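You operate a simulated robot arm through the tools that you are given. There is no shell and no other tool. Be economical: measure what you need, move in short steps, check, and stop when the job is done.

Carry out the task below with a simulated robot arm. There is one attempt and no reset: what you move stays moved.

TASK
Put the fuller clear beaker from the grey workbench top on the white plates.
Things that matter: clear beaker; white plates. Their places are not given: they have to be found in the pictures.

It is judged by the outcome, as a careful person would: the job done as asked, and still so three seconds after it is handed in. It fails if anything else is knocked over, pushed out of place, dropped, spilled or broken.

THE ROBOT
A 7-joint arm with a two-finger parallel gripper, fixed in place. Base frame: the origin is at the foot of the arm, x ahead of it, y to its left, z up; the work surface is at about z = 0. Lengths are in mm, angles in rad, forces in N, time in s.
With the tool pointing down near the work surface it reaches from about 240 to 620 mm from the base axis. Its first joint turns from -1.152 to 1.152 rad. Payload 2.6 kg.
Tool frame: the origin (TCP) lies between the finger pads and is the grasp point; the fingertips stand 30 mm ahead of it; z points along the fingers, y is the line along which they close. The gripper opens to 94 mm. The fingers are 28 mm wide and 10 mm thick; the gripper's body (50 by 96 mm) begins 55 mm behind the TCP.
Orientation is that of the tool frame in the base frame, as [roll, pitch, yaw] about the fixed x, y, z axes, in that order (R = Rz(yaw) Ry(pitch) Rx(roll)). With the fingers straight down and closing along the base's y, the tool's x points along the base's -x, its y along +y and its z along -z.

THE INTERFACE
- The arm moves only by the tool apply_moves. Its argument "commands" is a list that holds one entry, the list of rows, each a list of 6 numbers: the shift along the tool's x, y, z in units of 40 mm (1.0 is 40 mm), then the turn, a rotation vector about the tool's x, y, z in units of 5 degrees (1.0 is 5 degrees). In form: [[[dx, dy, dz, wx, wy, wz], ...]]. A call has 1 to 20 rows; each row shifts and turns the commanded pose from where the row before left it, along the tool's axes as they then stand. "gripper" is the opening, from 0 (shut) to 1 (fully open), set as the call begins (left out, the last holds). A call with a number of a shift or a turn outside -1 to 1 is refused whole. A row lasts 0.2 s, in which the tool goes at most 50 mm and 0.15 rad; a call with a longer step from one row to the next is refused whole, and so is a gripper value outside its range. A pose out of reach is approached as far as the arm can. The call stops where the force on the tool passes 40 N (or 10 N more than at its start, if that is more) or the arm is blocked; 0.2 s more then pass. The fingers move at their own pace (about 72 mm/s each) and stop on an object; they squeeze with about 33 N. The grip force told is the motor's: it shows also when the fingers shut on nothing. Time passes only in rows, and 0.2 s behind the last, so rows that do not move let the fingers close. It gives the time, the measured TCP pose, the force on the tool (base axes), the opening and the grip force at its end, in the units of the frame above (readings bear some noise).
- Cameras (640 x 400 px; columns grow to the right, rows downward): "scene" is fixed at [43.1, 436.6, 569.8]; the picture's right is [-0.70, -0.72, 0.00], its down [-0.38, 0.37, -0.85] and it looks along [0.61, -0.59, -0.53] (base axes); focal length 322 px, centre (320, 200). "wrist" rides on the gripper at [-37, 0, -58] in the tool frame; the picture's right is [0.00, -1.00, 0.00], its down [0.97, 0.00, -0.24] and it looks along [0.24, 0.00, 0.97] (tool axes); focal length 218 px, centre (320, 200).
- grab_frame(camera): a new picture of that camera. No time passes.
- point_at(camera, pixels): for up to 12 pixels [column, row] of the newest picture of that camera ("zoom" is the newest enlarged one), the place [x, y, z] in the base frame of the surface seen there, good to about 3 mm. No time passes.
- enlarge(camera, box): a new picture of the part [left, top, right, bottom] of that camera's present view, enlarged. No time passes.
- finish_job(): hands the job in; it is judged then, once.

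Work in short steps. Measure before you move; look again where a grasp or a placing could have gone wrong, and mend it. You have 60 turns and 22 pictures in all, the two below and enlarged ones among them. Open the gripper and draw the arm clear of the work before you hand the job in, unless the task says otherwise; then end with one line.

The tools are called after "Call:" as name(argument=value, ...) on one line, values as JSON. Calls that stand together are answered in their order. apply_moves: Moves the arm, as the interface text tells. Its arguments: {"type":"object","properties":{"commands":{"type":"array"},"gripper":{"type":"number"}},"required":["commands"]} The other tools are called the same way: grab_frame (camera) takes a picture; point_at (camera, pixels) gives the place of the surface under pixels of a picture; enlarge (camera, box) takes an enlarged picture of a part of a camera's view; finish_job () hands the job in.

At the start:

```text
time: 0.0
tool_pos: [391.5, -26.3, 295.5]
tool_rot: [-3.14, 0.0, 3.141]
force: [0.5, -0.4, -0.1]
grip_width: 94.1
gripper_force: 0.0
```

scene: 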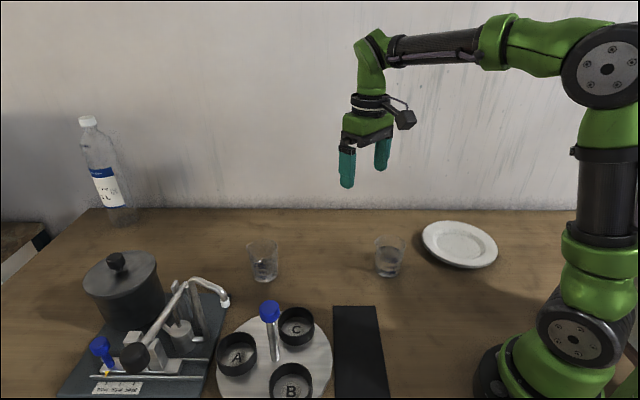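
wrist: 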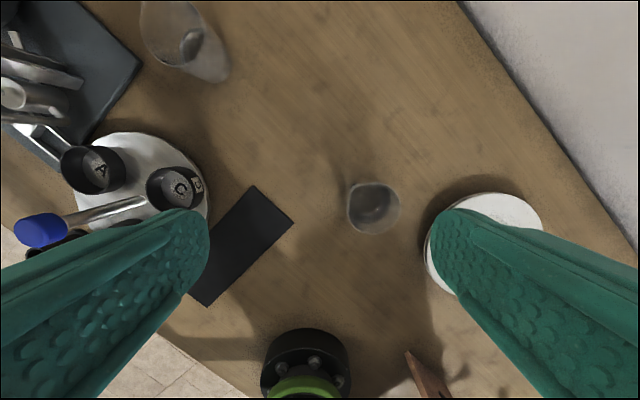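

Two clear beakers stand at scene about (263,262) and (389,257), with the plates at (459,244). I enlarge both to compare their fill levels.

Call:
enlarge(camera="scene", box=[230, 210, 430, 310])

Call:
point_at(camera="scene", pixels=[[389, 272], [389, 243], [375, 242], [404, 242], [263, 278], [263, 245], [459, 242], [426, 240], [494, 252], [450, 224], [460, 264], [480, 236]])

```text
3.20 times, centred on (330, 260) of scene
```

zoom: 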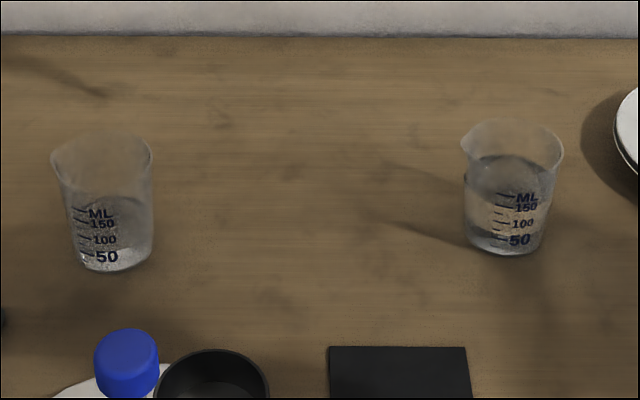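

```text
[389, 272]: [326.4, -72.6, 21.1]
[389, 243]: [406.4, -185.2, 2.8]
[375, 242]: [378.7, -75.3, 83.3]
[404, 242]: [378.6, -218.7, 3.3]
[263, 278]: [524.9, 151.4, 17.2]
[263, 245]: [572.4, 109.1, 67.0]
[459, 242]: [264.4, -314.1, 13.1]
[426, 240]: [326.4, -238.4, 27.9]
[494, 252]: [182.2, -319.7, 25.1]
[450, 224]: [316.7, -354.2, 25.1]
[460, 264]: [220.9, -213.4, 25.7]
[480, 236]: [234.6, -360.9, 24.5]
```

The right beaker at zoom (512,190) looks fuller. I check the levels closely and measure the right beaker from the wrist camera.

Call:
enlarge(camera="scene", box=[360, 225, 424, 289])

Call:
enlarge(camera="scene", box=[232, 230, 296, 294])

Call:
point_at(camera="wrist", pixels=[[372, 207], [346, 208], [400, 208], [372, 181], [372, 235], [385, 210], [490, 200], [545, 215], [427, 262], [500, 192], [190, 50], [360, 200]])

```text
6.25 times, centred on (392, 257) of scene
```

zoom: 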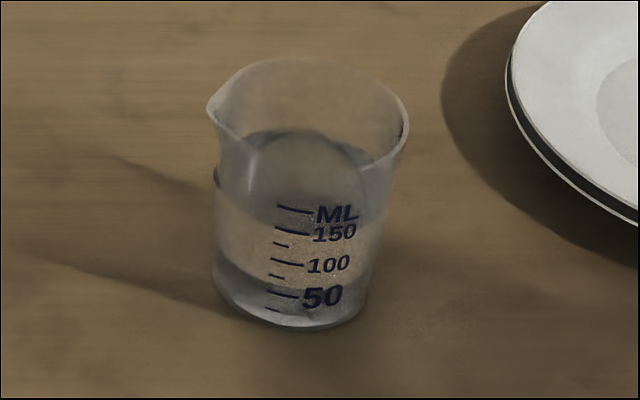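

```text
6.25 times, centred on (264, 262) of scene
```

zoom: 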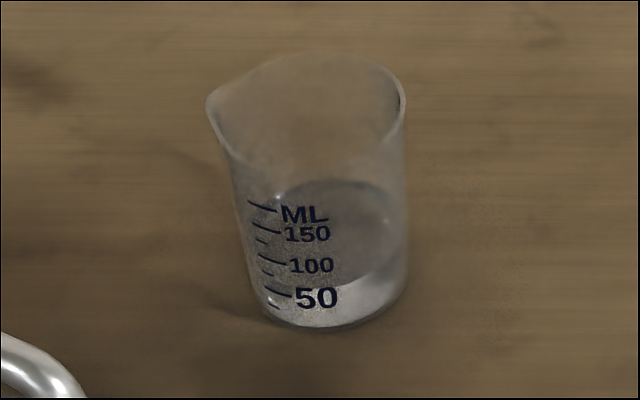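

```text
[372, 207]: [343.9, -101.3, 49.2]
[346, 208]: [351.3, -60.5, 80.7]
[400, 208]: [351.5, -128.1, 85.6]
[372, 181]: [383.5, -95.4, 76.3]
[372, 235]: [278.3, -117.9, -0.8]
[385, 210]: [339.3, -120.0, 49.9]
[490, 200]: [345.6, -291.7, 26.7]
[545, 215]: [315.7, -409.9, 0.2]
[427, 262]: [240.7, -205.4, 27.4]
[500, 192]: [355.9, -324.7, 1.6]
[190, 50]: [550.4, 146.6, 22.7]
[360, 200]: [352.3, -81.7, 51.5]
```

The right beaker is clearly fuller: its liquid is at z≈50, and the rim is centred near (350,-95), z≈83, with the spout toward (+x,+y). I move above it and turn by 35° so the fingers close clear of the spout.

Call:
apply_moves(commands=[[[0.52, -0.86, 0, 0, 0, 0], [0.52, -0.86, 0, 0, 0, 0], [0, 0, 0, 0, 0, -1], [0, 0, 0, 0, 0, -1], [0, 0, 0, 0, 0, -1], [0, 0, 0, 0, 0, -1], [0, 0, 0, 0, 0, -1], [0, 0, 0, 0, 0, -1], [0, 0, 0, 0, 0, -1], [0, 0, 0.9, 0, 0, 0], [0, 0, 0.9, 0, 0, 0], [0, 0, 0.9, 0, 0, 0], [0, 0, 0, 0, 0, 0]]], gripper=1)

Call:
grab_frame(camera="wrist")

Call:
grab_frame(camera="scene")

```text
time: 2.8
tool_pos: [351.1, -94.2, 188.0]
tool_rot: [-3.14, -0.002, -2.53]
force: [-0.1, 0.7, 0.0]
grip_width: 93.9
gripper_force: 0.1
```

```text
16 pictures are left
```

wrist: 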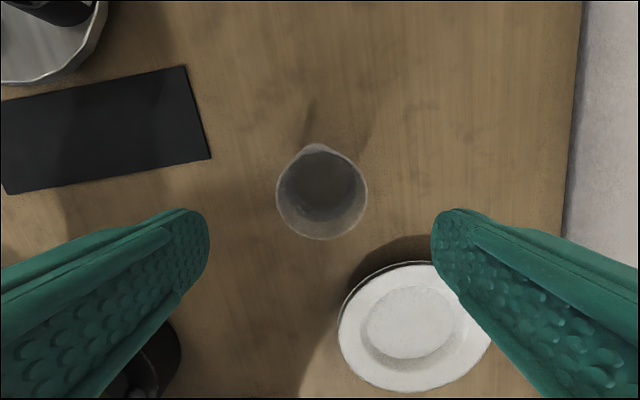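

```text
15 pictures are left
```

scene: 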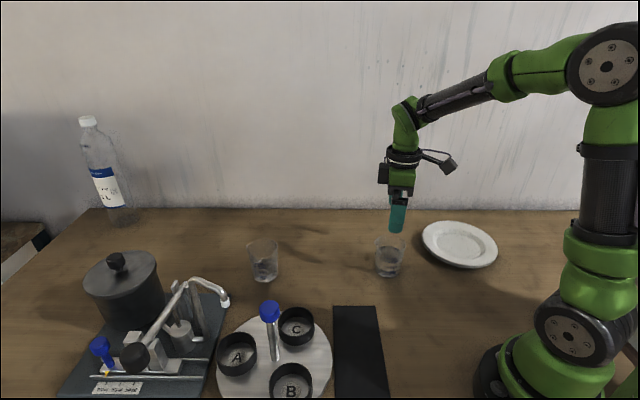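

The rim is at wrist (321,195), about 70 mm wide and centred under the TCP, with the spout pointing away from both fingers. I measure the plate, then descend to z≈55.

Call:
point_at(camera="wrist", pixels=[[410, 323], [368, 323], [452, 320], [410, 288], [410, 357], [340, 325], [410, 265], [410, 389], [486, 350], [321, 148], [321, 239], [276, 195]])

Call:
apply_moves(commands=[[[0, 0, 0.8, 0, 0, 0], [0, 0, 0.8, 0, 0, 0], [0, 0, 0.6, 0, 0, 0], [0, 0, 0.6, 0, 0, 0], [0, 0, 0.5, 0, 0, 0], [0, 0, 0, 0, 0, 0]]])

```text
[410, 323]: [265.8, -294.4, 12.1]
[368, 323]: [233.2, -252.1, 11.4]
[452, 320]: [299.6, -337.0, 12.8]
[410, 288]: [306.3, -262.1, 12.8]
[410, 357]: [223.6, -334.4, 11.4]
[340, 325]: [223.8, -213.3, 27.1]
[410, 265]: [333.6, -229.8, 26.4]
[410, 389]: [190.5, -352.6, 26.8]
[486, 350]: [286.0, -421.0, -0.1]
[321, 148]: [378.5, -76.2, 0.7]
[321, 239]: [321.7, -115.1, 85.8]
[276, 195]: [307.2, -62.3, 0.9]
```

```text
time: 4.2
tool_pos: [351.0, -95.1, 56.1]
tool_rot: [-3.141, 0.0, -2.532]
force: [0.4, -0.6, 0.3]
grip_width: 94.1
gripper_force: 0.0
```

The plate centre is at about (266,-294), with a flat at z≈12 of about 50 mm radius. I close on the beaker.

Call:
apply_moves(commands=[[[0, 0, 0, 0, 0, 0], [0, 0, 0, 0, 0, 0], [0, 0, 0, 0, 0, 0], [0, 0, 0, 0, 0, 0]]], gripper=0)

Call:
enlarge(camera="scene", box=[340, 190, 440, 290])

```text
time: 5.2
tool_pos: [351.5, -95.4, 55.2]
tool_rot: [-3.14, 0.001, -2.531]
force: [0.3, -0.8, 0.1]
grip_width: 69.2
gripper_force: 32.8
```

```text
4.00 times, centred on (390, 240) of scene
```

zoom: 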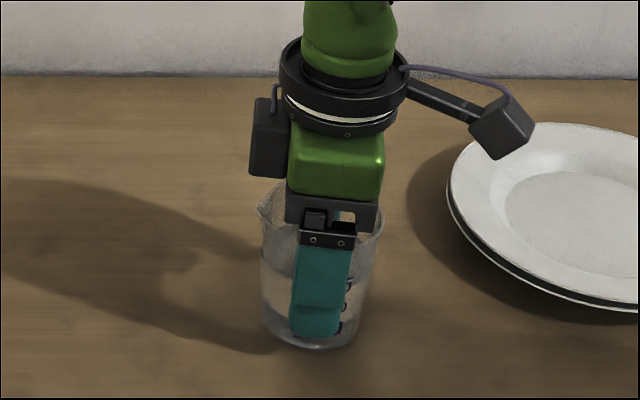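

The grip holds at 69 mm width and 33 N. I lift gently by about 60 mm.

Call:
apply_moves(commands=[[[0, 0, -0.1, 0, 0, 0], [0, 0, -0.2, 0, 0, 0], [0, 0, -0.3, 0, 0, 0], [0, 0, -0.3, 0, 0, 0], [0, 0, -0.3, 0, 0, 0], [0, 0, -0.2, 0, 0, 0], [0, 0, -0.1, 0, 0, 0], [0, 0, 0, 0, 0, 0]]])

Call:
enlarge(camera="scene", box=[340, 170, 440, 290])

```text
time: 7.0
tool_pos: [350.5, -94.7, 116.0]
tool_rot: [3.141, -0.001, -2.531]
force: [-0.9, -0.2, -1.5]
grip_width: 69.1
gripper_force: 32.9
```

```text
3.33 times, centred on (390, 230) of scene
```

zoom: 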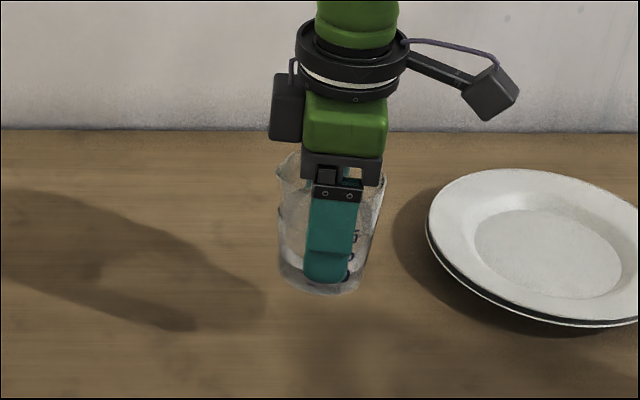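

The beaker is lifted and upright, with its base at z≈61. I carry it smoothly to above the plate centre, (-85,-199) in base axes.

Call:
apply_moves(commands=[[[0.082, -0.051, 0, 0, 0, 0], [0.164, -0.102, 0, 0, 0, 0], [0.246, -0.153, 0, 0, 0, 0], [0.328, -0.204, 0, 0, 0, 0], [0.328, -0.204, 0, 0, 0, 0], [0.328, -0.204, 0, 0, 0, 0], [0.328, -0.204, 0, 0, 0, 0], [0.328, -0.204, 0, 0, 0, 0], [0.328, -0.204, 0, 0, 0, 0], [0.328, -0.204, 0, 0, 0, 0], [0.328, -0.204, 0, 0, 0, 0], [0.328, -0.204, 0, 0, 0, 0], [0.328, -0.204, 0, 0, 0, 0], [0.328, -0.204, 0, 0, 0, 0], [0.246, -0.153, 0, 0, 0, 0], [0.164, -0.102, 0, 0, 0, 0], [0.082, -0.051, 0, 0, 0, 0], [0, 0, 0, 0, 0, 0]]])

Call:
enlarge(camera="scene", box=[390, 150, 530, 290])

```text
time: 10.8
tool_pos: [265.1, -294.7, 115.6]
tool_rot: [3.141, 0.0, -2.531]
force: [-0.2, 0.5, -2.0]
grip_width: 69.0
gripper_force: 33.1
```

```text
2.86 times, centred on (460, 220) of scene
```

zoom: 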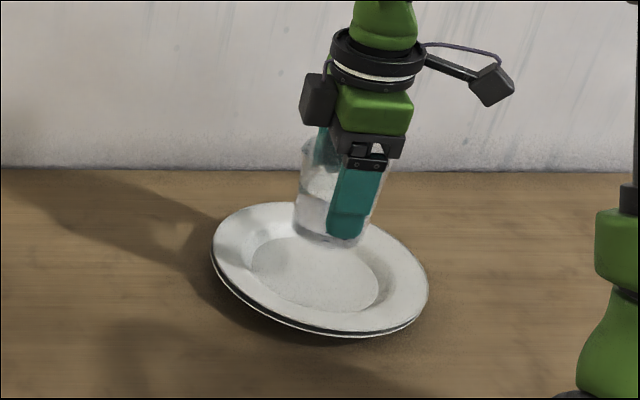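

The beaker hangs over the plate centre. I lower it 44 mm, then check the force.

Call:
apply_moves(commands=[[[0, 0, 0.1, 0, 0, 0], [0, 0, 0.2, 0, 0, 0], [0, 0, 0.25, 0, 0, 0], [0, 0, 0.2, 0, 0, 0], [0, 0, 0.15, 0, 0, 0], [0, 0, 0.1, 0, 0, 0], [0, 0, 0.05, 0, 0, 0], [0, 0, 0.05, 0, 0, 0], [0, 0, 0, 0, 0, 0]]])

Call:
apply_moves(commands=[[[0, 0, 0.04, 0, 0, 0], [0, 0, 0, 0, 0, 0]]])

Call:
apply_moves(commands=[[[0, 0, 0.03, 0, 0, 0], [0, 0, 0, 0, 0, 0]]])

```text
time: 12.8
tool_pos: [266.9, -294.5, 72.3]
tool_rot: [-3.139, 0.0, -2.529]
force: [2.3, -3.6, 23.1]
grip_width: 69.1
gripper_force: 33.1
```

```text
time: 13.4
tool_pos: [266.2, -295.4, 71.4]
tool_rot: [-3.138, 0.001, -2.532]
force: [2.6, -4.4, 23.8]
grip_width: 68.9
gripper_force: 32.8
```

```text
time: 14.0
tool_pos: [267.2, -295.4, 70.3]
tool_rot: [-3.139, 0.001, -2.53]
force: [2.5, -4.4, 24.2]
grip_width: 69.0
gripper_force: 33.1
```

Contact came at TCP z≈72 (24 N up), slightly earlier than the expected 67. I look before releasing.

Call:
enlarge(camera="scene", box=[410, 190, 510, 290])

Call:
grab_frame(camera="wrist")

```text
4.00 times, centred on (460, 240) of scene
```

zoom: 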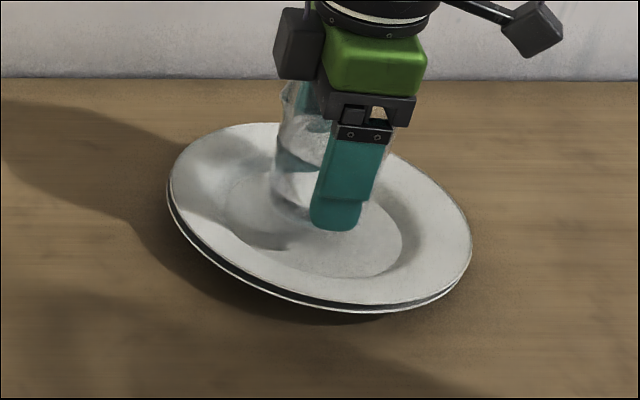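

```text
10 pictures are left
```

wrist: 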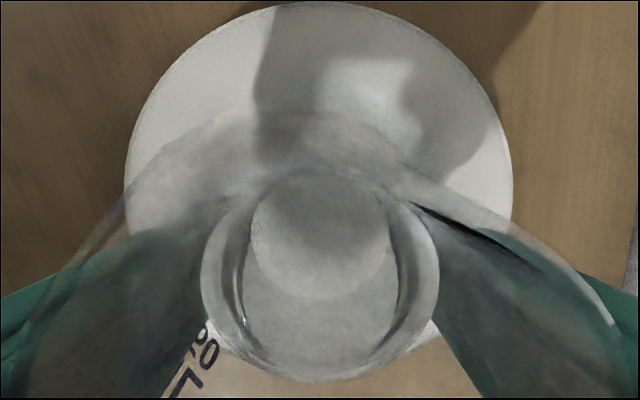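

The beaker stands on the plate's flat, upright. I ease the pressing force off by a millimetre or so and read again.

Call:
apply_moves(commands=[[[0, 0, -0.03, 0, 0, 0], [0, 0, 0, 0, 0, 0]]])

Call:
apply_moves(commands=[[[0, 0, -0.02, 0, 0, 0], [0, 0, 0, 0, 0, 0]]])

```text
time: 14.6
tool_pos: [265.9, -294.4, 70.3]
tool_rot: [3.141, 0.0, -2.531]
force: [1.9, -4.4, 11.3]
grip_width: 69.3
gripper_force: 33.3
```

```text
time: 15.2
tool_pos: [264.7, -292.8, 70.9]
tool_rot: [3.136, 0.0, -2.53]
force: [0.6, 0.5, -1.2]
grip_width: 69.1
gripper_force: 33.2
```

The load is near neutral, so I open in small steps.

Call:
apply_moves(commands=[[[0, 0, 0.01, 0, 0, 0], [0, 0, 0, 0, 0, 0]]], gripper=0.78)

Call:
apply_moves(commands=[[[0, 0, 0, 0, 0, 0], [0, 0, 0, 0, 0, 0]]], gripper=1)

Call:
grab_frame(camera="wrist")

Call:
enlarge(camera="scene", box=[410, 190, 510, 290])

```text
time: 15.8
tool_pos: [266.7, -294.4, 71.1]
tool_rot: [-3.141, 0.0, -2.532]
force: [0.3, -0.2, 0.5]
grip_width: 73.2
gripper_force: 0.0
```

```text
time: 16.4
tool_pos: [265.5, -293.7, 71.5]
tool_rot: [-3.141, 0.0, -2.529]
force: [-0.2, -0.5, -0.2]
grip_width: 94.3
gripper_force: 0.1
```

```text
9 pictures are left
```

wrist: 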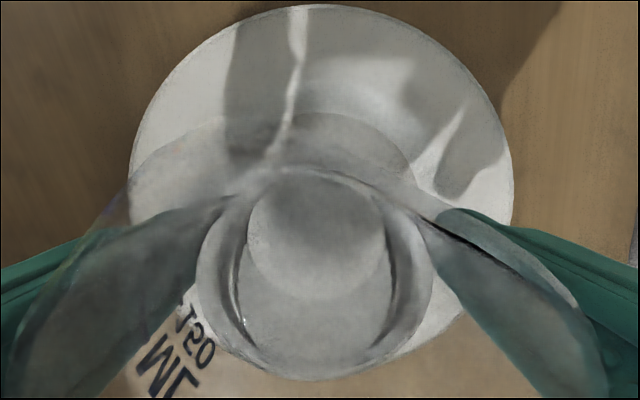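

```text
4.00 times, centred on (460, 240) of scene
```

zoom: 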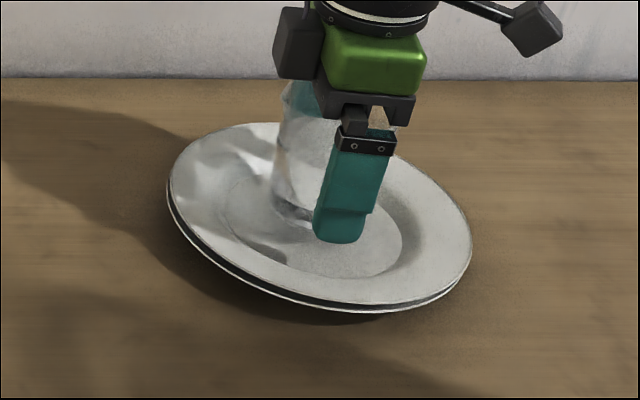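

The beaker stays put with the fingers clear on both sides. I rise straight up.

Call:
apply_moves(commands=[[[0, 0, -0.2, 0, 0, 0], [0, 0, -0.4, 0, 0, 0], [0, 0, -0.6, 0, 0, 0], [0, 0, -0.8, 0, 0, 0], [0, 0, -0.9, 0, 0, 0], [0, 0, -0.9, 0, 0, 0], [0, 0, -0.8, 0, 0, 0], [0, 0, 0, 0, 0, 0]]])

Call:
enlarge(camera="scene", box=[400, 170, 520, 290])

Call:
grab_frame(camera="wrist")

```text
time: 18.2
tool_pos: [265.8, -293.3, 254.6]
tool_rot: [3.141, 0.0, -2.531]
force: [-0.5, 0.7, 0.2]
grip_width: 94.1
gripper_force: 0.0
```

```text
3.33 times, centred on (460, 230) of scene
```

zoom: 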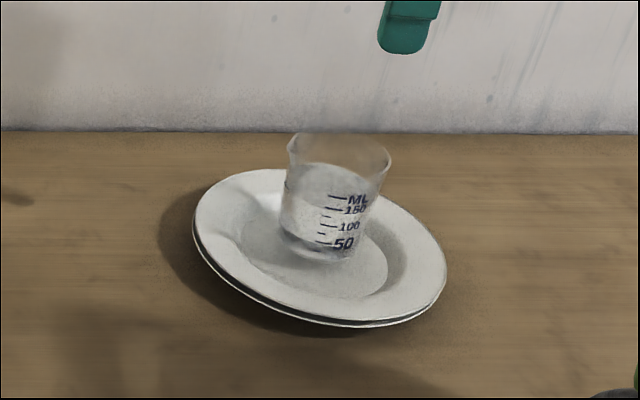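

```text
6 pictures are left
```

wrist: 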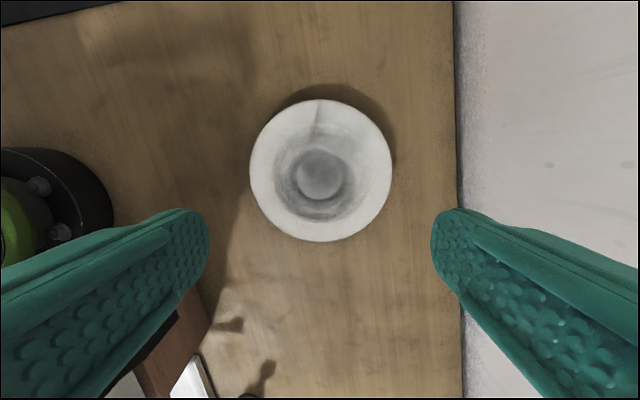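

The beaker stands upright and centred on the plates with its liquid inside, and the arm is clear. I hand the job in.

Call:
finish_job()

```text
The job is handed in.
```

The fuller clear beaker now stands upright near the centre of the white plates, with no spill visible; the gripper is open and the arm is clear.
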